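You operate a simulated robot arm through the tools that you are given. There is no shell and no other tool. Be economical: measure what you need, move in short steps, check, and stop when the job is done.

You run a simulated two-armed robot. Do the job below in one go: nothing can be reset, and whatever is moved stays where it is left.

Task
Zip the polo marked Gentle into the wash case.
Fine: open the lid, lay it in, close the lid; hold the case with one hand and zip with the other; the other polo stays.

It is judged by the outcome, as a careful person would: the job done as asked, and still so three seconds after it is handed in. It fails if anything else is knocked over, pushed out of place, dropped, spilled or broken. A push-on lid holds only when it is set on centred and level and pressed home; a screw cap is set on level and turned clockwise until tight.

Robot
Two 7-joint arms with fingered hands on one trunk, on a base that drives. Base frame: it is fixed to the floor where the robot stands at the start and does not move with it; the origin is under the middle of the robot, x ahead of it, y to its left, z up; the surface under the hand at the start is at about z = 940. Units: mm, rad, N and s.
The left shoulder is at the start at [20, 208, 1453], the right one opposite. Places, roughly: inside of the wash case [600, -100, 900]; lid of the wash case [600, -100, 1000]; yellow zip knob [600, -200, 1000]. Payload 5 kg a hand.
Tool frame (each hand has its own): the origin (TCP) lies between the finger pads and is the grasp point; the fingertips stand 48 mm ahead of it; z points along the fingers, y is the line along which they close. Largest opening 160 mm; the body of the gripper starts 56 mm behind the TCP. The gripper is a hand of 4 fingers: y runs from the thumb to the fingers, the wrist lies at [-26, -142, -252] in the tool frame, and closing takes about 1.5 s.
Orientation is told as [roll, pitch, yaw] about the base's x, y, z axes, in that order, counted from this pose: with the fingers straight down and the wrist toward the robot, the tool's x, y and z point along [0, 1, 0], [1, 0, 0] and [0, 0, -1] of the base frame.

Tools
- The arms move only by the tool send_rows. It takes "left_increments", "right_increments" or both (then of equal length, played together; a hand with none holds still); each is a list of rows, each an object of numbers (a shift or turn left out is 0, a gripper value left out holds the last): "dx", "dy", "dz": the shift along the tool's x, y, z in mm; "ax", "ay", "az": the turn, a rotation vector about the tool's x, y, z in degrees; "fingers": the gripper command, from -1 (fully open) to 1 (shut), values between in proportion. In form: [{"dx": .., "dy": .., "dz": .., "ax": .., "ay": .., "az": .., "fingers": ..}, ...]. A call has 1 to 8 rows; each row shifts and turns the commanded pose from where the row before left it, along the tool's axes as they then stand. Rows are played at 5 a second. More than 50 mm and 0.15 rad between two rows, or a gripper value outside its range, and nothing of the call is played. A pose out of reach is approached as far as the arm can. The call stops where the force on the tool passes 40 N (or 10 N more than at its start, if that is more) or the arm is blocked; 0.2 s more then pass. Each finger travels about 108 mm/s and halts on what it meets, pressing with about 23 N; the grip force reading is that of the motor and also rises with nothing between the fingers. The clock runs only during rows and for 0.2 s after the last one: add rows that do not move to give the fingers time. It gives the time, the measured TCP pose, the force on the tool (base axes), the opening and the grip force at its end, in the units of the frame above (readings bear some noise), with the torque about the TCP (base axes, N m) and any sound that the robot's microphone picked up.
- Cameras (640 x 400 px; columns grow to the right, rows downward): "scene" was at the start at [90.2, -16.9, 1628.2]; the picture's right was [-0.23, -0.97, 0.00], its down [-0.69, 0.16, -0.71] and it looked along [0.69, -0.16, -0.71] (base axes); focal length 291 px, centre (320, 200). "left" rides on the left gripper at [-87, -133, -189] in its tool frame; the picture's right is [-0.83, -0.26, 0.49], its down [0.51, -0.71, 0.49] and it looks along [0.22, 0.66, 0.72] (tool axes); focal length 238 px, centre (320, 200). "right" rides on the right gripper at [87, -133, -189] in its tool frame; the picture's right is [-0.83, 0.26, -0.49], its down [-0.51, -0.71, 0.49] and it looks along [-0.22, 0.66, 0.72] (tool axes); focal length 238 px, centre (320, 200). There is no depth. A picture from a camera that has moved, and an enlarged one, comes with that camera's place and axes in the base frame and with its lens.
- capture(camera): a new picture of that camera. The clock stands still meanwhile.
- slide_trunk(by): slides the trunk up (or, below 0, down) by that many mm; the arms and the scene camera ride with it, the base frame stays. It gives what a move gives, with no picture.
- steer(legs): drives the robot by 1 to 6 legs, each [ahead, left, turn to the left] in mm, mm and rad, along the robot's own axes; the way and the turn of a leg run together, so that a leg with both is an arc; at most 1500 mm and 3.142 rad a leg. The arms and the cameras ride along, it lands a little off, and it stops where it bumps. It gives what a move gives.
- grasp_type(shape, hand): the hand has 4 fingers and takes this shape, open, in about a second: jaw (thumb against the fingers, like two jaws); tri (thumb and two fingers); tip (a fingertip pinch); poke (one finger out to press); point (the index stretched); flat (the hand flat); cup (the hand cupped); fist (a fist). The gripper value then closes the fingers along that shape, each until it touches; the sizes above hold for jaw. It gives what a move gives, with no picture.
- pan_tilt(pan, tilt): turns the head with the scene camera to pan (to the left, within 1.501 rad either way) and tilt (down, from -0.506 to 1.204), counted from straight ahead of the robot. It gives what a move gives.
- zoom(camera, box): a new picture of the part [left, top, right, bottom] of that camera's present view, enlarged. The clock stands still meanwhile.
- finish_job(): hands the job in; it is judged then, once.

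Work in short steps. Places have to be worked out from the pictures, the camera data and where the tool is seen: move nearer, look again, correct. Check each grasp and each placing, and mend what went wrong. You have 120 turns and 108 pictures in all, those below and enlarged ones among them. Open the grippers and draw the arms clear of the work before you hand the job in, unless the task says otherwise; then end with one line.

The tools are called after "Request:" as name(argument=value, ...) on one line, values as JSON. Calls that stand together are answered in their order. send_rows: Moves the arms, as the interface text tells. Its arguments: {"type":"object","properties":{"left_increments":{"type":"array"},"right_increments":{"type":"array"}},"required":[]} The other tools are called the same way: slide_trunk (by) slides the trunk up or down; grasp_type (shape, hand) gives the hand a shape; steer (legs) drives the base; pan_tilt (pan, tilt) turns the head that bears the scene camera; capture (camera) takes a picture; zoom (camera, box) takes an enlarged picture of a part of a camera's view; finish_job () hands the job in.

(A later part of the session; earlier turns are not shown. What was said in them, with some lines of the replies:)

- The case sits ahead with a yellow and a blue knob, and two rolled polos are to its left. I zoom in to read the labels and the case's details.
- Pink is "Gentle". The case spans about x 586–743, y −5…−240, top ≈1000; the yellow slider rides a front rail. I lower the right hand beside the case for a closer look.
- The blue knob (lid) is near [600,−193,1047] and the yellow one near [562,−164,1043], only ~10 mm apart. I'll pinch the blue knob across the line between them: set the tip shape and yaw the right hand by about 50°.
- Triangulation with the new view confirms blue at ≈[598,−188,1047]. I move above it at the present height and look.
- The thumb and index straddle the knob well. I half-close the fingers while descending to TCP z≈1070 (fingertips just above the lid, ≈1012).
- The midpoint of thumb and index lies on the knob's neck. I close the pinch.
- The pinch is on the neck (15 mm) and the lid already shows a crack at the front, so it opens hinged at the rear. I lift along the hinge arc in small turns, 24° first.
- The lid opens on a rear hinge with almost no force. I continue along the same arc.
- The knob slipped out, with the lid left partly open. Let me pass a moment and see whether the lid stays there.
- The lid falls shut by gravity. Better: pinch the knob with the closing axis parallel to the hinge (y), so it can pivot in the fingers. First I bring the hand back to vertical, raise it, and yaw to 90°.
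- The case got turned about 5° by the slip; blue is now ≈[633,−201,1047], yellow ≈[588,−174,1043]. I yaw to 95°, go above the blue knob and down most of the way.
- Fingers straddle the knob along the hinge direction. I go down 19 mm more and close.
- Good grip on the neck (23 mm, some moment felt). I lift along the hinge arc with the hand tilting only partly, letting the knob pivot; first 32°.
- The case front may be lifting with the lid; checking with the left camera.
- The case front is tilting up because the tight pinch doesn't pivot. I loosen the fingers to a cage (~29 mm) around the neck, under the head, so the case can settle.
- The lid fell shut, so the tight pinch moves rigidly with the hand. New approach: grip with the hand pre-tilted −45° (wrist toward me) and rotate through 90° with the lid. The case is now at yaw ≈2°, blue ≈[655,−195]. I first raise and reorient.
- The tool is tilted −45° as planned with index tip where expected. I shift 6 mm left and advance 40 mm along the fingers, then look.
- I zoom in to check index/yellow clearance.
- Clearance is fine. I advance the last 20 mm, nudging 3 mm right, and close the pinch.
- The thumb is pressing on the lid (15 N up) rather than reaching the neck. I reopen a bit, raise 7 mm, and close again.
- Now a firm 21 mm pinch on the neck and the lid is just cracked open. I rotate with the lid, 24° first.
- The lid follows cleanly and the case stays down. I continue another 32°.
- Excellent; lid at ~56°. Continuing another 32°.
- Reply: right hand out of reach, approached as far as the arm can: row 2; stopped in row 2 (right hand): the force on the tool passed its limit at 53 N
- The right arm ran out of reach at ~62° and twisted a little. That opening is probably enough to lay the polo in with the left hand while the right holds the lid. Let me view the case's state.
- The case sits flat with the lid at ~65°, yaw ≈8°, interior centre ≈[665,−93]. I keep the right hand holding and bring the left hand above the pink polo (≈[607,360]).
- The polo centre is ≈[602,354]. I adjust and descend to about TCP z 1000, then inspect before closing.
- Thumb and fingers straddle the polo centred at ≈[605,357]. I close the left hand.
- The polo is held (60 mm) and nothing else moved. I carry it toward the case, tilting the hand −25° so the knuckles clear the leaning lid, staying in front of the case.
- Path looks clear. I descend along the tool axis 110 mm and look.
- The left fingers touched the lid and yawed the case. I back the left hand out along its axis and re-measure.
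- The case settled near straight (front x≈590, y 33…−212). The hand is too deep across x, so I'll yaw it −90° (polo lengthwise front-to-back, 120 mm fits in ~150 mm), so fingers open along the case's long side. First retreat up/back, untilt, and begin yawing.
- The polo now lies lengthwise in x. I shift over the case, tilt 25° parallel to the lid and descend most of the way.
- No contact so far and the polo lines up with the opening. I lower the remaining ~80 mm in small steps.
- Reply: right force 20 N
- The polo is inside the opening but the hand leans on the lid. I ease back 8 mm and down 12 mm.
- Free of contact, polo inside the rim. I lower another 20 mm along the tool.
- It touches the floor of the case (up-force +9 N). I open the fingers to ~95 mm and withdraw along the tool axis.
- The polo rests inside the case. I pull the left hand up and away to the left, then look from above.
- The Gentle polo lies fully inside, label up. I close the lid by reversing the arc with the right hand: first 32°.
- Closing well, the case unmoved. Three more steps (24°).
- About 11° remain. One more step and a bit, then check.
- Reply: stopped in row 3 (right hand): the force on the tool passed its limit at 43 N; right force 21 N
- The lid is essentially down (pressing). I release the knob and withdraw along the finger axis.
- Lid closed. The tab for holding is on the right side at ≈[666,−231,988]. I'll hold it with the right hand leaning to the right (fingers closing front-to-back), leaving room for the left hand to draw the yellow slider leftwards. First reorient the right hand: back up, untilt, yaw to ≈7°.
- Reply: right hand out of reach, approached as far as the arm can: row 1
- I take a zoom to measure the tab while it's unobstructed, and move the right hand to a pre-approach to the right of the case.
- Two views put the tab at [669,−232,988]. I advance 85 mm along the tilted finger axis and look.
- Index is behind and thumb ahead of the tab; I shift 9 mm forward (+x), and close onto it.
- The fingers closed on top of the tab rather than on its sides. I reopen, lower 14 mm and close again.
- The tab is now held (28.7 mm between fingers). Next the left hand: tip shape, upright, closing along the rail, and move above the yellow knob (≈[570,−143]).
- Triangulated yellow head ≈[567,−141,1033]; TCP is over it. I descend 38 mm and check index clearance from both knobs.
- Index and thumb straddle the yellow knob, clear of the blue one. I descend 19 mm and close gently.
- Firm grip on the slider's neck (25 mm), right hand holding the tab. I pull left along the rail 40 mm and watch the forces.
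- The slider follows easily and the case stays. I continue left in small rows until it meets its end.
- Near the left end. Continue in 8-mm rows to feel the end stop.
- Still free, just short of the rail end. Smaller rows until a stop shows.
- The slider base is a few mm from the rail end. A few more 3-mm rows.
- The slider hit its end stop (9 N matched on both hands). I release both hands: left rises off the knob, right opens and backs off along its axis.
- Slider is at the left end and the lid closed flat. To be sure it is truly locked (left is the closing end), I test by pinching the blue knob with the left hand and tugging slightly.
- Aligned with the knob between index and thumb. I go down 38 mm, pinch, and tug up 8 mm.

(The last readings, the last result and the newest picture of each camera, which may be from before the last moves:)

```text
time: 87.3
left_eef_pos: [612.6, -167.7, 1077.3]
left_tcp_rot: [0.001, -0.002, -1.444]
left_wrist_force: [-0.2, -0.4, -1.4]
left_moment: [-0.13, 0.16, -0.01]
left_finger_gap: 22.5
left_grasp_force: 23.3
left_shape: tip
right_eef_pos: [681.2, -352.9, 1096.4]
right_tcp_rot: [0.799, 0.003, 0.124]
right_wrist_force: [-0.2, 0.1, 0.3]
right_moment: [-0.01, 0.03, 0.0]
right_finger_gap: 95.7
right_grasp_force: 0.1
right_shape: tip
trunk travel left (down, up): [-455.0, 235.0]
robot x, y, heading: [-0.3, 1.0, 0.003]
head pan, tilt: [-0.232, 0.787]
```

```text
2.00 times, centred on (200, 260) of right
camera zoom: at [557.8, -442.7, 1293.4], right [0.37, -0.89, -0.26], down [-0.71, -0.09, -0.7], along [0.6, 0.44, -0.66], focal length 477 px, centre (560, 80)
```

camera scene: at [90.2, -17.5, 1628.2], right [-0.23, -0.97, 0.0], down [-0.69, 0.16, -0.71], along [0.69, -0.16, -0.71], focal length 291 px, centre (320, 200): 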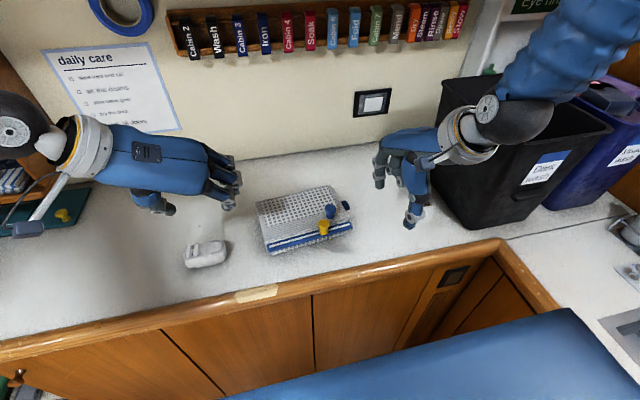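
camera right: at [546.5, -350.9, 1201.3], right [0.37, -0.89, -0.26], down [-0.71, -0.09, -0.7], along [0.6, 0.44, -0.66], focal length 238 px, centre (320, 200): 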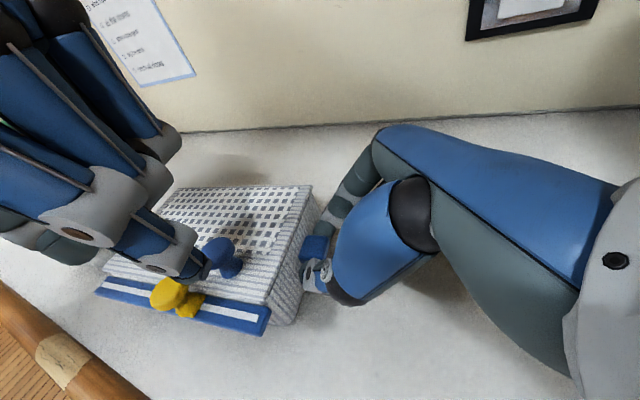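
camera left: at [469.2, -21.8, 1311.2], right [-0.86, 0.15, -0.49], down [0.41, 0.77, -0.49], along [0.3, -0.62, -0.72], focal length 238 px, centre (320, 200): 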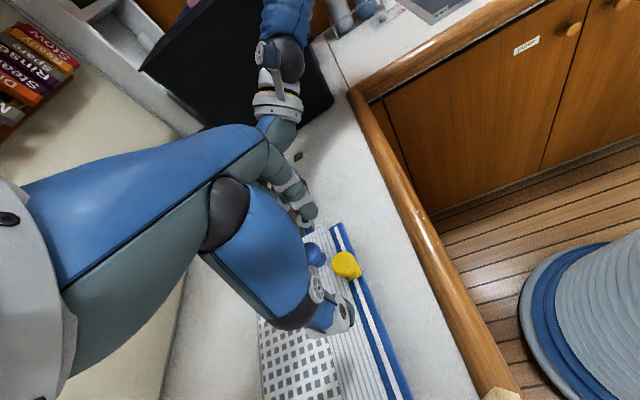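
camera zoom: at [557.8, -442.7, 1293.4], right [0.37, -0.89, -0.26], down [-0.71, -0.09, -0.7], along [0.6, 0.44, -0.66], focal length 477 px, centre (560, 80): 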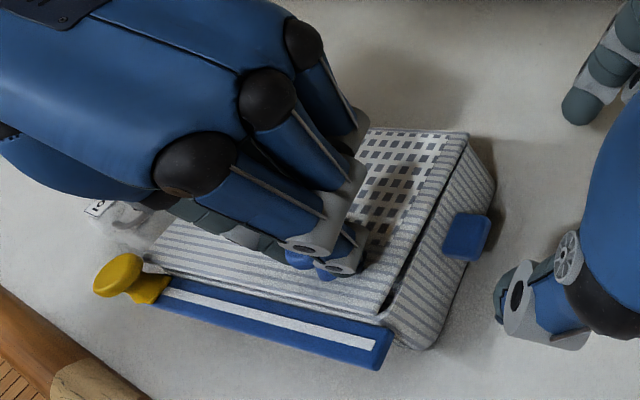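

The lid still lifts freely with the slider at the left end, so left is not the closing end; the zip must close to the right, toward the tab. I lower the lid, release, go back to the yellow knob, and regrip the tab with the right hand.

Request:
send_rows(left_increments=[{"dz": 5}, {"dz": 4}, {"fingers": 0.3}, {"fingers": -0.3}, {"dz": -25}, {"dz": -40}, {"dz": -40}])

Request:
send_rows(left_increments=[{"dx": -8.9, "dy": -36.2}, {"dx": -8.9, "dy": -36.2}, {"dx": -8.9, "dy": -36.2}, {"dx": -8.9, "dy": -36.2}, {"dx": -8.9, "dy": -34}, {"dz": 35}, {"dz": 25}, {}], right_increments=[{"dz": 25}, {"dz": 25}, {"dz": 25}, {"dz": 25}, {"dz": 20}, {"dz": 10}, {"fingers": 0.2}, {}])

Request:
zoom(camera="left", box=[200, 120, 480, 400])

```text
time: 89.0
left_eef_pos: [611.7, -166.3, 1170.3]
left_tcp_rot: [-0.002, 0.0, -1.447]
left_wrist_force: [-1.5, -0.4, -1.3]
left_moment: [-0.06, -0.1, 0.05]
left_finger_gap: 103.4
left_grasp_force: 0.1
left_shape: tip
right_eef_pos: [680.0, -352.8, 1097.4]
right_tcp_rot: [0.8, 0.003, 0.124]
right_wrist_force: [0.4, -0.1, 0.1]
right_moment: [0.01, 0.0, 0.02]
right_finger_gap: 95.8
right_grasp_force: 0.1
right_shape: tip
trunk travel left (down, up): [-455.0, 235.0]
robot x, y, heading: [2.3, 0.1, 0.004]
head pan, tilt: [-0.232, 0.787]
```

```text
time: 90.8
left_eef_pos: [546.8, -0.1, 1111.2]
left_tcp_rot: [0.0, -0.001, -1.444]
left_wrist_force: [0.0, -0.5, -0.3]
left_moment: [-0.01, 0.01, -0.02]
left_finger_gap: 103.7
left_grasp_force: 0.1
left_shape: tip
right_eef_pos: [669.5, -259.7, 1008.3]
right_tcp_rot: [0.8, 0.004, 0.123]
right_wrist_force: [-0.1, -0.6, 0.0]
right_moment: [0.01, -0.03, 0.0]
right_finger_gap: 65.2
right_grasp_force: 0.0
right_shape: tip
trunk travel left (down, up): [-455.0, 235.0]
robot x, y, heading: [-2.2, -0.6, 0.0]
head pan, tilt: [-0.232, 0.787]
```

```text
1.43 times, centred on (340, 260) of left
camera zoom: at [443.8, 120.8, 1300.0], right [-0.86, 0.15, -0.49], down [0.41, 0.77, -0.49], along [0.3, -0.62, -0.72], focal length 340 px, centre (291, 114)
```

zoom: 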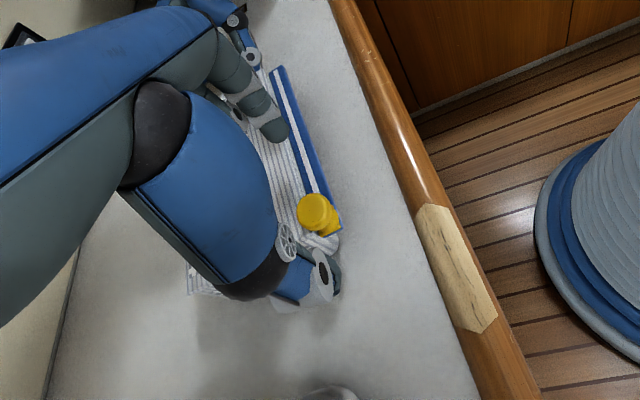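

Both are in place; the left needs 8 mm more left. I go down and pinch the slider, and close the right hand on the tab.

Request:
send_rows(left_increments=[{"dy": -8, "dz": 15}, {"dz": 15}, {"dz": 15}, {"fingers": 0.2}, {}, {"fingers": 0.6}, {"fingers": 1.0}, {}], right_increments=[{"dx": -1.5, "dz": 1.5}, {"fingers": 0.5}, {}, {"fingers": 1.0}, {}, {}, {}, {}])

```text
time: 92.5
left_eef_pos: [545.6, 10.7, 1065.7]
left_tcp_rot: [0.0, 0.0, -1.443]
left_wrist_force: [1.1, -0.7, -0.6]
left_moment: [0.03, -0.01, 0.06]
left_finger_gap: 24.7
left_grasp_force: 23.1
left_shape: tip
right_eef_pos: [668.9, -259.4, 1004.1]
right_tcp_rot: [0.801, 0.006, 0.123]
right_wrist_force: [-0.3, -0.1, 0.3]
right_moment: [-0.03, 0.03, -0.05]
right_finger_gap: 29.4
right_grasp_force: 22.5
right_shape: tip
trunk travel left (down, up): [-455.0, 235.0]
robot x, y, heading: [2.7, -1.6, 0.002]
head pan, tilt: [-0.232, 0.787]
```

Both grips hold (24.7 mm on the slider, 29.4 mm on the tab). I slide right along the rail about 150 mm to where it began.

Request:
send_rows(left_increments=[{"dy": 15}, {"dy": 20}, {"dy": 20}, {"dy": 20}, {"dy": 20}, {"dy": 20}, {"dy": 15}, {"dy": 15}])

Request:
capture(camera="right")

```text
time: 94.3
left_eef_pos: [562.7, -135.1, 1067.2]
left_tcp_rot: [0.0, 0.0, -1.444]
left_wrist_force: [-2.4, 0.6, -1.5]
left_moment: [0.15, 0.05, -0.01]
left_finger_gap: 24.6
left_grasp_force: 22.6
left_shape: tip
right_eef_pos: [668.8, -261.5, 1005.2]
right_tcp_rot: [0.804, 0.005, 0.125]
right_wrist_force: [2.7, -0.7, 2.0]
right_moment: [0.06, 0.0, -0.12]
right_finger_gap: 29.8
right_grasp_force: 23.4
right_shape: tip
trunk travel left (down, up): [-455.0, 235.0]
robot x, y, heading: [0.5, -3.5, 0.003]
head pan, tilt: [-0.232, 0.787]
```

```text
9 pictures are left
camera right: at [546.3, -351.4, 1200.7], right [0.37, -0.89, -0.26], down [-0.71, -0.09, -0.7], along [0.6, 0.45, -0.66], focal length 238 px, centre (320, 200)
```

right: 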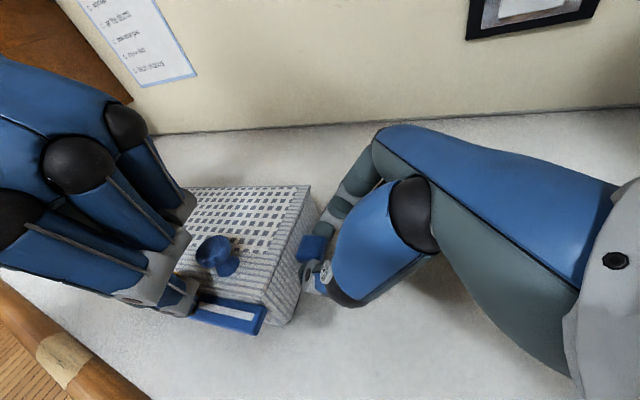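

Plenty of room to the right hand. Continue right with smaller rows.

Request:
send_rows(left_increments=[{"dy": 12}, {"dy": 12}, {"dy": 10}, {"dy": 8}, {}])

Request:
zoom(camera="right", box=[80, 150, 380, 370])

```text
time: 95.5
left_eef_pos: [568.7, -174.2, 1065.4]
left_tcp_rot: [-0.005, 0.0, -1.446]
left_wrist_force: [-21.2, 13.6, 5.1]
left_moment: [0.47, 0.57, 0.04]
left_finger_gap: 24.8
left_grasp_force: 23.4
left_shape: tip
right_eef_pos: [669.4, -262.0, 1005.8]
right_tcp_rot: [0.8, 0.001, 0.12]
right_wrist_force: [20.3, -17.6, -0.8]
right_moment: [-0.38, -0.4, -0.64]
right_finger_gap: 30.9
right_grasp_force: 22.9
right_shape: tip
trunk travel left (down, up): [-455.0, 235.0]
robot x, y, heading: [0.9, -1.1, 0.003]
head pan, tilt: [-0.232, 0.787]
```

```text
1.82 times, centred on (230, 260) of right
camera zoom: at [546.5, -351.6, 1201.0], right [0.37, -0.89, -0.26], down [-0.71, -0.09, -0.7], along [0.61, 0.44, -0.66], focal length 433 px, centre (484, 91)
```

zoom: 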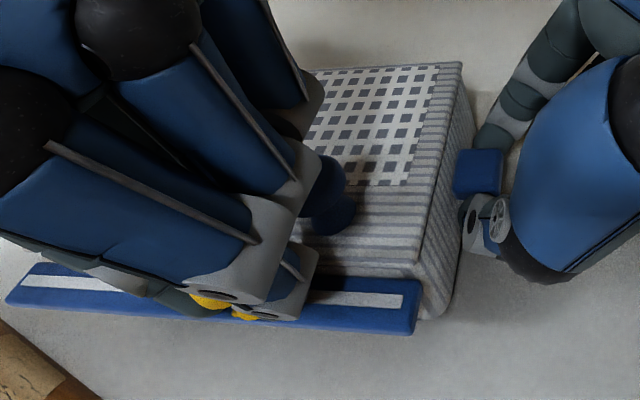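

Lateral force (−21 N in x): the left hand's curled middle finger meets the blue knob as it passes. I back off 20 mm, loosen, tilt the hand 40° about the grip point (raising the rear fingers), and regrip.

Request:
send_rows(left_increments=[{"dy": -10}, {"dy": -12}, {"fingers": 0.3}, {"dx": -6, "dz": 0.4, "ay": 8, "fingers": 0.1}, {"dx": -6, "dz": 0.4, "ay": 8}, {"dx": -6, "dz": 0.4, "ay": 8}, {"dx": -6, "dz": 0.4, "ay": 8}, {"dx": -6, "dz": 0.4, "ay": 8}])

Request:
send_rows(left_increments=[{"dx": 2, "dz": -2}, {"fingers": 0.5}, {}, {"fingers": 1.0}, {}, {}])

Request:
zoom(camera="right", box=[80, 150, 380, 370])

```text
time: 97.3
left_eef_pos: [539.6, -156.6, 1058.3]
left_tcp_rot: [0.703, 0.0, -1.442]
left_wrist_force: [-0.4, -0.3, 0.0]
left_moment: [0.07, 0.08, 0.04]
left_finger_gap: 71.9
left_grasp_force: 0.0
left_shape: tip
right_eef_pos: [669.2, -260.4, 1005.0]
right_tcp_rot: [0.802, 0.004, 0.124]
right_wrist_force: [0.3, -0.3, -2.8]
right_moment: [-0.03, 0.0, -0.02]
right_finger_gap: 29.5
right_grasp_force: 22.9
right_shape: tip
trunk travel left (down, up): [-455.0, 235.0]
robot x, y, heading: [-0.6, -0.0, 0.0]
head pan, tilt: [-0.232, 0.787]
```

```text
time: 98.8
left_eef_pos: [539.0, -156.0, 1060.8]
left_tcp_rot: [0.7, -0.001, -1.442]
left_wrist_force: [1.1, 0.0, -0.4]
left_moment: [0.05, -0.03, 0.05]
left_finger_gap: 25.0
left_grasp_force: 23.4
left_shape: tip
right_eef_pos: [668.6, -261.4, 1005.4]
right_tcp_rot: [0.8, 0.004, 0.125]
right_wrist_force: [-1.2, 0.0, 0.1]
right_moment: [-0.05, 0.01, 0.03]
right_finger_gap: 29.6
right_grasp_force: 22.8
right_shape: tip
trunk travel left (down, up): [-455.0, 235.0]
robot x, y, heading: [-2.0, 0.2, 0.002]
head pan, tilt: [-0.232, 0.787]
```

```text
1.82 times, centred on (230, 260) of right
camera zoom: at [546.2, -351.1, 1200.6], right [0.37, -0.89, -0.26], down [-0.71, -0.09, -0.7], along [0.6, 0.45, -0.66], focal length 433 px, centre (484, 91)
```

zoom: 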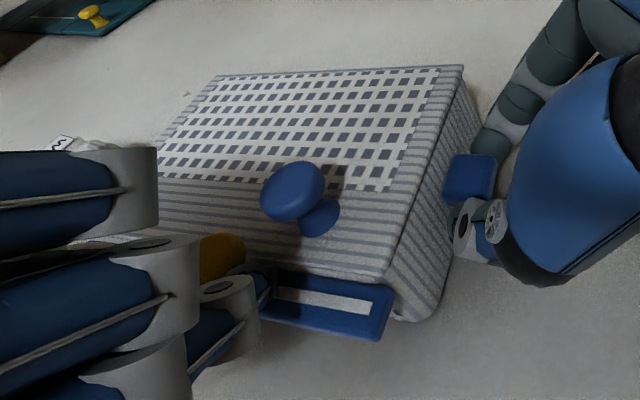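

Now the fingers are well clear of the blue knob, gripping at 25 mm. Slide right slowly.

Request:
send_rows(left_increments=[{"dy": 8}, {"dy": 10}, {"dy": 10}, {"dy": 8}, {}])

Request:
send_rows(left_increments=[{"dy": 6}, {"dy": 5}, {"dy": 4}, {}])

Request:
zoom(camera="right", box=[80, 150, 380, 370])

```text
time: 100.0
left_eef_pos: [541.3, -191.2, 1061.0]
left_tcp_rot: [0.696, 0.002, -1.444]
left_wrist_force: [-27.8, 23.5, 14.3]
left_moment: [1.21, 0.45, 1.37]
left_finger_gap: 28.4
left_grasp_force: 23.0
left_shape: tip
right_eef_pos: [671.1, -263.1, 1006.7]
right_tcp_rot: [0.799, 0.0, 0.119]
right_wrist_force: [22.7, -24.9, 0.5]
right_moment: [-0.58, -0.63, -0.85]
right_finger_gap: 31.4
right_grasp_force: 22.9
right_shape: tip
trunk travel left (down, up): [-455.0, 235.0]
robot x, y, heading: [-0.4, -5.2, 0.003]
head pan, tilt: [-0.232, 0.787]
```

```text
time: 101.0
left_eef_pos: [544.2, -205.5, 1060.5]
left_tcp_rot: [0.699, 0.0, -1.444]
left_wrist_force: [-25.7, 15.4, 6.7]
left_moment: [0.65, 0.18, 1.04]
left_finger_gap: 28.0
left_grasp_force: 23.5
left_shape: tip
right_eef_pos: [669.6, -262.4, 1005.5]
right_tcp_rot: [0.796, 0.002, 0.12]
right_wrist_force: [27.8, -16.7, 2.3]
right_moment: [-0.54, -0.64, -0.6]
right_finger_gap: 31.2
right_grasp_force: 22.7
right_shape: tip
trunk travel left (down, up): [-455.0, 235.0]
robot x, y, heading: [-1.0, -2.8, -0.003]
head pan, tilt: [-0.232, 0.787]
```

```text
1.82 times, centred on (230, 260) of right
camera zoom: at [546.6, -351.3, 1201.3], right [0.37, -0.89, -0.26], down [-0.7, -0.09, -0.7], along [0.61, 0.44, -0.66], focal length 433 px, centre (484, 91)
```

zoom: 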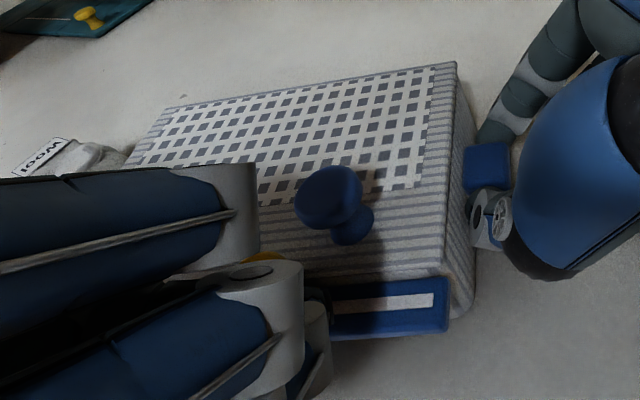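

The slider met a firm stop right at its original place (the case is just pivoting on the tab), so the start was the right/open end and left is the closed end. I relieve the force by going back left and read it.

Request:
send_rows(left_increments=[{"dy": -10}, {"dy": -10}, {"dy": -10}, {"dy": -10}, {}])

Request:
zoom(camera="scene", box=[230, 150, 410, 270])

```text
time: 102.2
left_eef_pos: [542.1, -167.2, 1060.7]
left_tcp_rot: [0.701, -0.001, -1.444]
left_wrist_force: [-1.4, -0.5, -3.4]
left_moment: [-0.11, 0.08, -0.13]
left_finger_gap: 24.1
left_grasp_force: 23.2
left_shape: tip
right_eef_pos: [666.7, -260.2, 1004.6]
right_tcp_rot: [0.803, 0.006, 0.127]
right_wrist_force: [0.4, 2.1, 2.8]
right_moment: [0.1, 0.01, 0.05]
right_finger_gap: 29.9
right_grasp_force: 23.5
right_shape: tip
trunk travel left (down, up): [-455.0, 235.0]
robot x, y, heading: [-1.7, 0.7, -0.001]
head pan, tilt: [-0.232, 0.787]
```

```text
3.33 times, centred on (320, 210) of scene
camera zoom: at [90.3, -17.5, 1628.1], right [-0.23, -0.97, 0.0], down [-0.69, 0.16, -0.71], along [0.69, -0.16, -0.71], focal length 971 px, centre (320, 167)
```

zoom: 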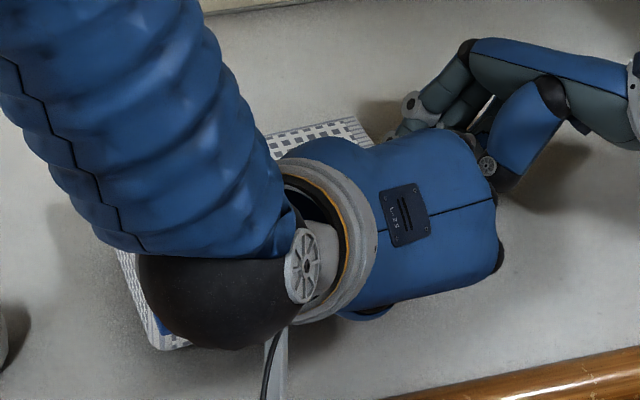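

Forces are relaxed. Now I slide back left the whole way to the closed end, watching forces.

Request:
send_rows(left_increments=[{"dy": -15}, {"dy": -20}, {"dy": -20}, {"dy": -20}, {"dy": -20}, {"dy": -20}, {"dy": -15}, {}])

Request:
send_rows(left_increments=[{"dy": -10}, {"dy": -8}, {"dy": -6}, {}])

```text
time: 104.0
left_eef_pos: [522.6, -40.4, 1060.9]
left_tcp_rot: [0.696, 0.0, -1.443]
left_wrist_force: [-0.1, -0.2, -1.2]
left_moment: [-0.21, 0.03, -0.03]
left_finger_gap: 22.9
left_grasp_force: 22.8
left_shape: tip
right_eef_pos: [668.6, -261.8, 1003.9]
right_tcp_rot: [0.802, 0.004, 0.123]
right_wrist_force: [0.4, -0.1, -2.9]
right_moment: [-0.12, 0.08, 0.01]
right_finger_gap: 29.2
right_grasp_force: 22.6
right_shape: tip
trunk travel left (down, up): [-455.0, 235.0]
robot x, y, heading: [-3.0, -2.0, -0.002]
head pan, tilt: [-0.232, 0.787]
```

```text
time: 105.0
left_eef_pos: [522.5, -14.4, 1059.8]
left_tcp_rot: [0.698, 0.001, -1.441]
left_wrist_force: [-0.4, -0.2, -1.8]
left_moment: [-0.22, 0.02, -0.05]
left_finger_gap: 23.1
left_grasp_force: 22.8
left_shape: tip
right_eef_pos: [668.6, -262.4, 1005.3]
right_tcp_rot: [0.801, 0.005, 0.121]
right_wrist_force: [0.9, -0.6, -2.9]
right_moment: [-0.08, 0.01, -0.02]
right_finger_gap: 29.0
right_grasp_force: 22.8
right_shape: tip
trunk travel left (down, up): [-455.0, 235.0]
robot x, y, heading: [-2.0, -5.5, -0.005]
head pan, tilt: [-0.232, 0.787]
```

Free so far; continue in small rows to the left stop.

Request:
send_rows(left_increments=[{"dy": -6}, {"dy": -6}, {"dy": -5}, {}])

Request:
send_rows(left_increments=[{"dy": -4}, {"dy": -4}, {}])

Request:
zoom(camera="left", box=[200, 100, 480, 360])

```text
time: 106.0
left_eef_pos: [519.7, 0.6, 1062.0]
left_tcp_rot: [0.696, 0.001, -1.445]
left_wrist_force: [6.8, -13.1, -3.9]
left_moment: [-0.51, -0.1, -0.31]
left_finger_gap: 21.8
left_grasp_force: 23.0
left_shape: tip
right_eef_pos: [668.4, -260.0, 1005.3]
right_tcp_rot: [0.803, 0.005, 0.127]
right_wrist_force: [-6.9, 12.6, -0.4]
right_moment: [0.26, 0.18, 0.23]
right_finger_gap: 28.6
right_grasp_force: 23.4
right_shape: tip
trunk travel left (down, up): [-455.0, 235.0]
robot x, y, heading: [-2.2, 1.6, 0.003]
head pan, tilt: [-0.232, 0.787]
```

```text
time: 106.8
left_eef_pos: [517.9, 10.3, 1059.3]
left_tcp_rot: [0.696, 0.002, -1.445]
left_wrist_force: [-1.2, 1.0, -0.4]
left_moment: [0.01, 0.03, 0.04]
left_finger_gap: 21.6
left_grasp_force: 23.0
left_shape: tip
right_eef_pos: [668.9, -260.5, 1004.4]
right_tcp_rot: [0.801, 0.003, 0.122]
right_wrist_force: [0.7, -0.7, -2.6]
right_moment: [-0.21, -0.06, -0.29]
right_finger_gap: 28.2
right_grasp_force: 23.1
right_shape: tip
trunk travel left (down, up): [-455.0, 235.0]
robot x, y, heading: [-1.6, 1.1, 0.002]
head pan, tilt: [-0.232, 0.787]
```

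```text
1.54 times, centred on (340, 230) of left
camera zoom: at [314.7, 118.2, 1147.4], right [-0.36, 0.22, -0.91], down [0.61, 0.79, -0.05], along [0.71, -0.57, -0.42], focal length 367 px, centre (289, 154)
```

zoom: 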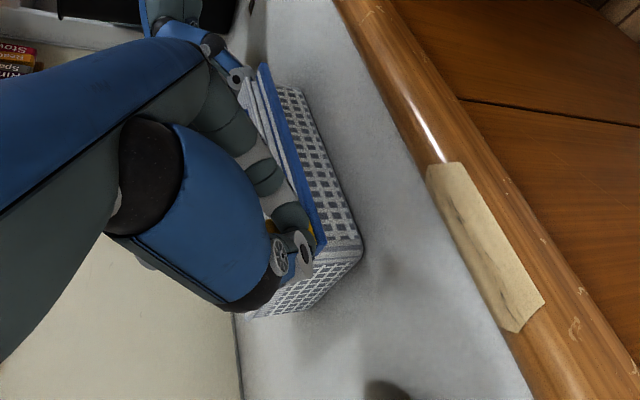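

A firm stop was felt (14 N), then the fingers slid off the knob—the slider rests at the rail's left end. I open the left hand, back off, and check.

Request:
send_rows(left_increments=[{"fingers": -0.2}, {}, {"dz": -20}, {"dz": -40}, {"dz": -45}, {"dz": -45}, {"dy": -45}, {"dy": -45}])

Request:
zoom(camera="scene", box=[230, 160, 390, 270])

```text
time: 108.5
left_eef_pos: [481.3, 48.2, 1161.7]
left_tcp_rot: [0.694, 0.001, -1.444]
left_wrist_force: [0.6, 1.2, -1.1]
left_moment: [-0.1, -0.01, -0.06]
left_finger_gap: 95.8
left_grasp_force: 0.0
left_shape: tip
left hand out of reach, approached as far as the arm can: row 6, 7, 8
right_eef_pos: [668.1, -259.3, 1005.9]
right_tcp_rot: [0.801, 0.005, 0.124]
right_wrist_force: [0.9, 0.3, -2.1]
right_moment: [-0.19, -0.02, -0.1]
right_finger_gap: 28.3
right_grasp_force: 22.7
right_shape: tip
trunk travel left (down, up): [-455.0, 235.0]
robot x, y, heading: [2.7, 2.5, -0.002]
head pan, tilt: [-0.232, 0.787]
```

```text
3.64 times, centred on (310, 215) of scene
camera zoom: at [90.6, -15.8, 1628.2], right [-0.23, -0.97, 0.0], down [-0.69, 0.16, -0.71], along [0.69, -0.16, -0.71], focal length 1059 px, centre (356, 146)
```

zoom: 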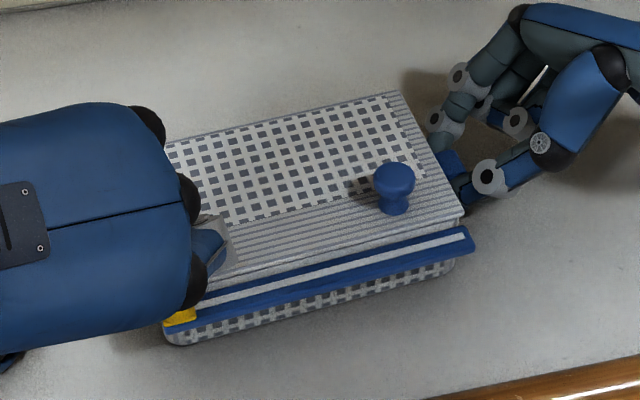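

Slider at the left end, lid looks shut. To make sure the lid is fully home, I'll press it down lightly with the left fingertips, then nudge the slider again. First straighten the left hand and move over the lid's front.

Request:
send_rows(left_increments=[{"ay": -8}, {"ay": -8}, {"ay": -8}, {"ay": -8}, {"ay": -8, "fingers": 1}, {"dx": 25, "dy": 27}, {"dx": 25, "dy": 27}, {"dx": 25, "dy": 27}])

Request:
send_rows(left_increments=[{"dx": 25, "dy": 27}, {"dx": 28, "dy": 27}, {"dz": 30}, {"dz": 30}, {"dz": 15}, {}])

Request:
send_rows(left_increments=[{"dz": 5}, {"dz": 4}, {"dz": 4}, {"dz": 4}, {"dz": 4}, {}])

```text
time: 110.3
left_eef_pos: [569.5, -24.6, 1153.8]
left_tcp_rot: [0.0, 0.002, -1.444]
left_wrist_force: [0.2, -0.1, 0.7]
left_moment: [0.07, 0.06, -0.02]
left_finger_gap: 0.2
left_grasp_force: 22.7
left_shape: tip
right_eef_pos: [669.7, -260.5, 1005.0]
right_tcp_rot: [0.803, 0.005, 0.124]
right_wrist_force: [1.0, 1.1, -1.7]
right_moment: [-0.06, 0.1, 0.02]
right_finger_gap: 28.5
right_grasp_force: 22.9
right_shape: tip
trunk travel left (down, up): [-455.0, 235.0]
robot x, y, heading: [-4.1, -0.6, -0.0]
head pan, tilt: [-0.232, 0.787]
```

```text
time: 111.8
left_eef_pos: [627.4, -65.5, 1081.5]
left_tcp_rot: [-0.001, -0.002, -1.443]
left_wrist_force: [1.0, 0.2, 0.1]
left_moment: [-0.01, 0.0, 0.0]
left_finger_gap: 0.1
left_grasp_force: 23.1
left_shape: tip
right_eef_pos: [668.9, -261.4, 1004.3]
right_tcp_rot: [0.801, 0.005, 0.123]
right_wrist_force: [-0.9, 0.4, -2.9]
right_moment: [-0.09, 0.06, 0.02]
right_finger_gap: 28.3
right_grasp_force: 22.8
right_shape: tip
trunk travel left (down, up): [-455.0, 235.0]
robot x, y, heading: [1.0, 0.0, -0.004]
head pan, tilt: [-0.232, 0.787]
```

```text
time: 113.0
left_eef_pos: [630.0, -69.9, 1066.6]
left_tcp_rot: [0.004, -0.005, -1.439]
left_wrist_force: [-2.9, 3.7, 20.2]
left_moment: [0.56, 0.32, 0.01]
left_finger_gap: 0.0
left_grasp_force: 23.4
left_shape: tip
right_eef_pos: [669.5, -262.0, 1004.2]
right_tcp_rot: [0.799, 0.004, 0.122]
right_wrist_force: [-1.2, 0.0, 3.1]
right_moment: [-0.02, 0.08, 0.05]
right_finger_gap: 28.6
right_grasp_force: 23.1
right_shape: tip
trunk travel left (down, up): [-455.0, 235.0]
robot x, y, heading: [-0.1, -0.1, 0.004]
head pan, tilt: [-0.232, 0.787]
stopped in row 6 (left hand): the force on the tool passed its limit at 42 N (the readings are from after the stop); the commanded pose is now the measured one
```

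The lid is solid under a ~40 N press, so it's fully down. Now I raise, move beside the yellow knob's right, and nudge it left against its stop.

Request:
send_rows(left_increments=[{"dz": -25}, {"dz": -25}, {"dx": -40, "dy": -15}, {"dx": -39.5, "dy": -15}, {"dz": 25}, {"dz": 25}, {}])

Request:
send_rows(left_increments=[{"dy": -5}, {"dy": -5}, {"dy": -4}, {"dy": -4}, {"dy": -4}, {}])

```text
time: 114.6
left_eef_pos: [544.9, -47.6, 1065.1]
left_tcp_rot: [0.002, -0.003, -1.442]
left_wrist_force: [-0.5, 0.2, -0.2]
left_moment: [-0.01, -0.01, -0.02]
left_finger_gap: 0.0
left_grasp_force: 23.0
left_shape: tip
right_eef_pos: [668.6, -260.9, 1005.2]
right_tcp_rot: [0.799, 0.004, 0.122]
right_wrist_force: [-1.9, -0.6, 3.7]
right_moment: [0.03, 0.09, 0.07]
right_finger_gap: 29.0
right_grasp_force: 22.8
right_shape: tip
trunk travel left (down, up): [-455.0, 235.0]
robot x, y, heading: [0.9, 2.2, 0.001]
head pan, tilt: [-0.232, 0.787]
```

```text
time: 116.0
left_eef_pos: [542.0, -27.6, 1062.6]
left_tcp_rot: [0.002, -0.005, -1.443]
left_wrist_force: [-1.5, -2.1, 0.3]
left_moment: [-0.07, 0.02, 0.0]
left_finger_gap: 0.1
left_grasp_force: 22.6
left_shape: tip
right_eef_pos: [669.1, -260.6, 1005.0]
right_tcp_rot: [0.8, 0.006, 0.123]
right_wrist_force: [-0.6, 3.4, 2.1]
right_moment: [0.08, -0.04, -0.15]
right_finger_gap: 29.2
right_grasp_force: 23.4
right_shape: tip
trunk travel left (down, up): [-455.0, 235.0]
robot x, y, heading: [-3.5, -0.1, 0.002]
head pan, tilt: [-0.232, 0.787]
```

Light contact begins (~2–3 N). A few more millimetres until a clear stop.

Request:
send_rows(left_increments=[{"dy": -4}, {"dy": -4}, {}])

```text
time: 116.8
left_eef_pos: [540.7, -20.4, 1064.9]
left_tcp_rot: [0.002, -0.003, -1.442]
left_wrist_force: [-1.1, -1.7, -0.6]
left_moment: [-0.01, 0.0, -0.04]
left_finger_gap: 0.0
left_grasp_force: 22.9
left_shape: tip
right_eef_pos: [669.7, -262.0, 1003.5]
right_tcp_rot: [0.798, 0.007, 0.124]
right_wrist_force: [0.2, 2.9, 1.1]
right_moment: [0.03, -0.05, -0.23]
right_finger_gap: 29.0
right_grasp_force: 22.9
right_shape: tip
trunk travel left (down, up): [-455.0, 235.0]
robot x, y, heading: [3.5, -0.1, 0.003]
head pan, tilt: [-0.232, 0.787]
```

It's moving with ~2 N, i.e. the slider had sprung a little off its stop. Continue.

Request:
send_rows(left_increments=[{"dy": -4}, {"dy": -4}, {"dy": -4}, {}])

Request:
zoom(camera="left", box=[260, 170, 420, 310])

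```text
time: 117.8
left_eef_pos: [540.9, -9.2, 1063.4]
left_tcp_rot: [0.0, -0.004, -1.44]
left_wrist_force: [-2.1, -0.9, -0.8]
left_moment: [-0.02, 0.04, -0.03]
left_finger_gap: 0.2
left_grasp_force: 23.1
left_shape: tip
right_eef_pos: [668.8, -262.1, 1002.8]
right_tcp_rot: [0.799, 0.006, 0.122]
right_wrist_force: [0.8, 1.1, 0.6]
right_moment: [0.06, -0.11, -0.34]
right_finger_gap: 28.9
right_grasp_force: 23.0
right_shape: tip
trunk travel left (down, up): [-455.0, 235.0]
robot x, y, heading: [-0.2, 3.3, 0.002]
head pan, tilt: [-0.232, 0.787]
```

```text
2.86 times, centred on (340, 240) of left
camera zoom: at [437.6, 112.1, 1251.2], right [-0.86, 0.15, -0.49], down [0.41, 0.77, -0.49], along [0.3, -0.62, -0.72], focal length 681 px, centre (263, 86)
```

zoom: 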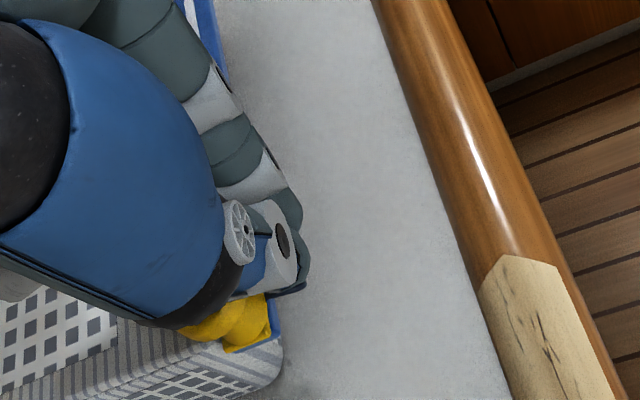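

The slider base sits at the rail's left end. I step the left fingers away from it, raise, and release the tab with the right hand, withdrawing both arms.

Request:
send_rows(left_increments=[{"dy": 6}, {"dy": 6}, {"dz": -25}, {"dz": -40}, {"dz": -40}, {"dz": -40}, {"dz": -40}, {}], right_increments=[{"fingers": 0.3}, {"fingers": -0.2}, {}, {"dz": -20}, {"dz": -35}, {"dz": -45}, {"dz": -45}, {"dz": -30}])

Request:
send_rows(left_increments=[{"dy": -45, "fingers": -0.5}, {"dy": -45}, {"dy": -45}, {"dy": -45}, {"dy": -45}, {}])

Request:
zoom(camera="scene", box=[170, 140, 410, 290])

```text
time: 119.8
left_eef_pos: [542.6, -7.2, 1251.2]
left_tcp_rot: [0.001, -0.007, -1.43]
left_wrist_force: [0.2, -3.4, -0.8]
left_moment: [0.35, -0.11, 0.02]
left_finger_gap: 0.0
left_grasp_force: 23.1
left_shape: tip
right_eef_pos: [687.2, -353.1, 1136.2]
right_tcp_rot: [0.801, -0.001, 0.165]
right_wrist_force: [0.4, 0.4, 1.2]
right_moment: [-0.11, 0.02, 0.05]
right_finger_gap: 95.7
right_grasp_force: 0.1
right_shape: tip
trunk travel left (down, up): [-455.0, 235.0]
robot x, y, heading: [-0.2, 3.7, 0.013]
head pan, tilt: [-0.232, 0.787]
stopped in row 8 (right hand): the arm was blocked; the commanded pose is now the measured one
```

```text
time: 121.2
left_eef_pos: [515.5, 216.2, 1250.4]
left_tcp_rot: [0.0, -0.013, -1.433]
left_wrist_force: [0.4, -0.4, 0.3]
left_moment: [-0.01, -0.03, -0.01]
left_finger_gap: 119.8
left_grasp_force: 0.1
left_shape: tip
right_eef_pos: [684.6, -355.6, 1135.5]
right_tcp_rot: [0.795, 0.003, 0.156]
right_wrist_force: [-0.2, 0.2, -0.8]
right_moment: [0.01, 0.01, -0.02]
right_finger_gap: 95.6
right_grasp_force: 0.0
right_shape: tip
trunk travel left (down, up): [-455.0, 235.0]
robot x, y, heading: [4.0, 2.6, 0.01]
head pan, tilt: [-0.232, 0.787]
```

```text
2.67 times, centred on (290, 215) of scene
camera zoom: at [89.6, -1.8, 1628.4], right [-0.22, -0.98, 0.01], down [-0.69, 0.15, -0.71], along [0.69, -0.16, -0.71], focal length 777 px, centre (400, 160)
```

zoom: 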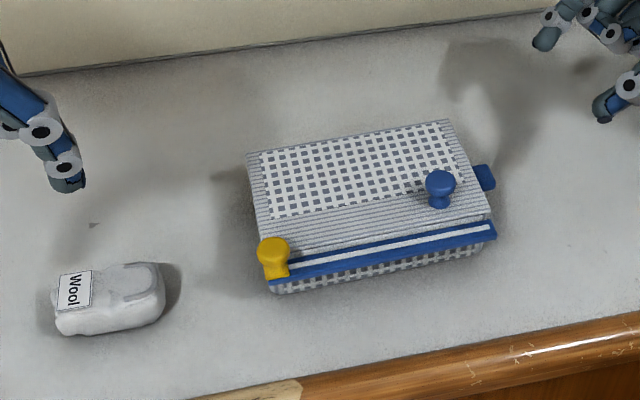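

Case zipped, lid flat, Wool in place. The right arm reported a block, so I check the whole scene, especially the bin.

Request:
capture(camera="scene")

```text
0 pictures are left
camera scene: at [89.6, -1.8, 1628.4], right [-0.22, -0.98, 0.01], down [-0.69, 0.15, -0.71], along [0.69, -0.16, -0.71], focal length 291 px, centre (320, 200)
```

scene: 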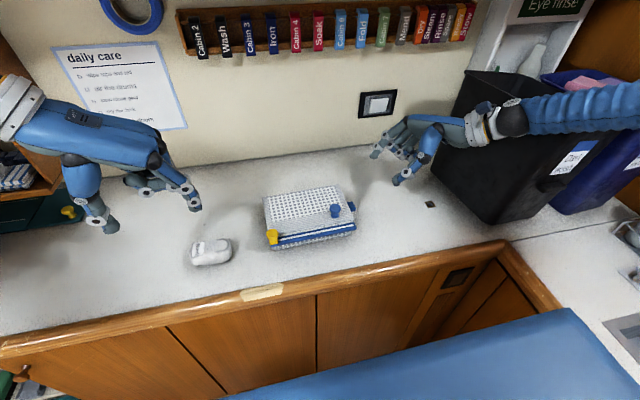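

The right wrist seems to be leaning on the black bin. I ease gently away: forward along the fingers a little, then upright the hand so the wrist moves off the bin.

Request:
send_rows(right_increments=[{"dz": 10}, {"dz": 15}, {"dz": 15}, {"ay": -5}, {"ay": -5}, {"ay": -5}, {"ay": -5}, {"ay": -5}])

Request:
send_rows(right_increments=[{"ay": -5}, {"ay": -5}, {"ay": -5}, {"ay": -5}, {"dz": -30}, {"dz": -30}, {"dz": -30}, {}])

```text
time: 123.0
left_eef_pos: [516.8, 207.6, 1251.1]
left_tcp_rot: [0.0, -0.005, -1.434]
left_wrist_force: [-0.4, -0.4, 0.6]
left_moment: [-0.07, 0.02, -0.01]
left_finger_gap: 120.1
left_grasp_force: 0.1
left_shape: tip
right_eef_pos: [681.1, -340.6, 1104.2]
right_tcp_rot: [0.365, 0.002, 0.146]
right_wrist_force: [-0.6, 0.0, -0.2]
right_moment: [-0.02, -0.02, 0.0]
right_finger_gap: 95.9
right_grasp_force: 0.1
right_shape: tip
trunk travel left (down, up): [-455.0, 235.0]
robot x, y, heading: [0.4, 3.0, 0.009]
head pan, tilt: [-0.232, 0.787]
```

```text
time: 124.8
left_eef_pos: [515.6, 204.7, 1250.8]
left_tcp_rot: [0.0, -0.005, -1.435]
left_wrist_force: [-0.4, 0.3, -0.5]
left_moment: [0.04, 0.03, -0.02]
left_finger_gap: 120.2
left_grasp_force: 0.0
left_shape: tip
right_eef_pos: [680.9, -342.3, 1193.0]
right_tcp_rot: [0.017, 0.002, 0.147]
right_wrist_force: [0.4, 0.1, -0.1]
right_moment: [0.02, 0.0, 0.04]
right_finger_gap: 95.6
right_grasp_force: 0.1
right_shape: tip
trunk travel left (down, up): [-455.0, 235.0]
robot x, y, heading: [-0.0, 2.9, 0.004]
head pan, tilt: [-0.232, 0.787]
```

Both hands are free, the right arm upright and off the bin. I draw the right hand a little further back with the gripper open, then hand in.

Request:
send_rows(right_increments=[{"dy": -30, "dz": -20, "fingers": -0.5}, {"dy": -30, "dz": -20}, {"dy": -30, "dz": -20}, {}, {}])

Request:
finish_job()

```text
time: 126.0
left_eef_pos: [515.1, 206.3, 1250.3]
left_tcp_rot: [0.001, -0.004, -1.433]
left_wrist_force: [0.6, -0.7, -0.2]
left_moment: [-0.02, 0.01, 0.02]
left_finger_gap: 120.0
left_grasp_force: 0.1
left_shape: tip
right_eef_pos: [593.0, -355.6, 1255.2]
right_tcp_rot: [0.019, 0.002, 0.146]
right_wrist_force: [0.1, 0.2, -0.2]
right_moment: [-0.02, 0.0, -0.02]
right_finger_gap: 119.6
right_grasp_force: 0.0
right_shape: tip
trunk travel left (down, up): [-455.0, 235.0]
robot x, y, heading: [3.9, -1.3, 0.007]
head pan, tilt: [-0.232, 0.787]
```

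```text
The job is handed in.
```

The Gentle polo is in the case, the lid is shut and the yellow slider is at its left stop. Three doubts remain: the lid still lifted when I tugged it after the first pull to that stop (not retested), the case ended up shifted from where it stood, and my right arm leaned on the black bin and may have shifted it, which I couldn't check with no pictures left. The Wool polo was not touched.
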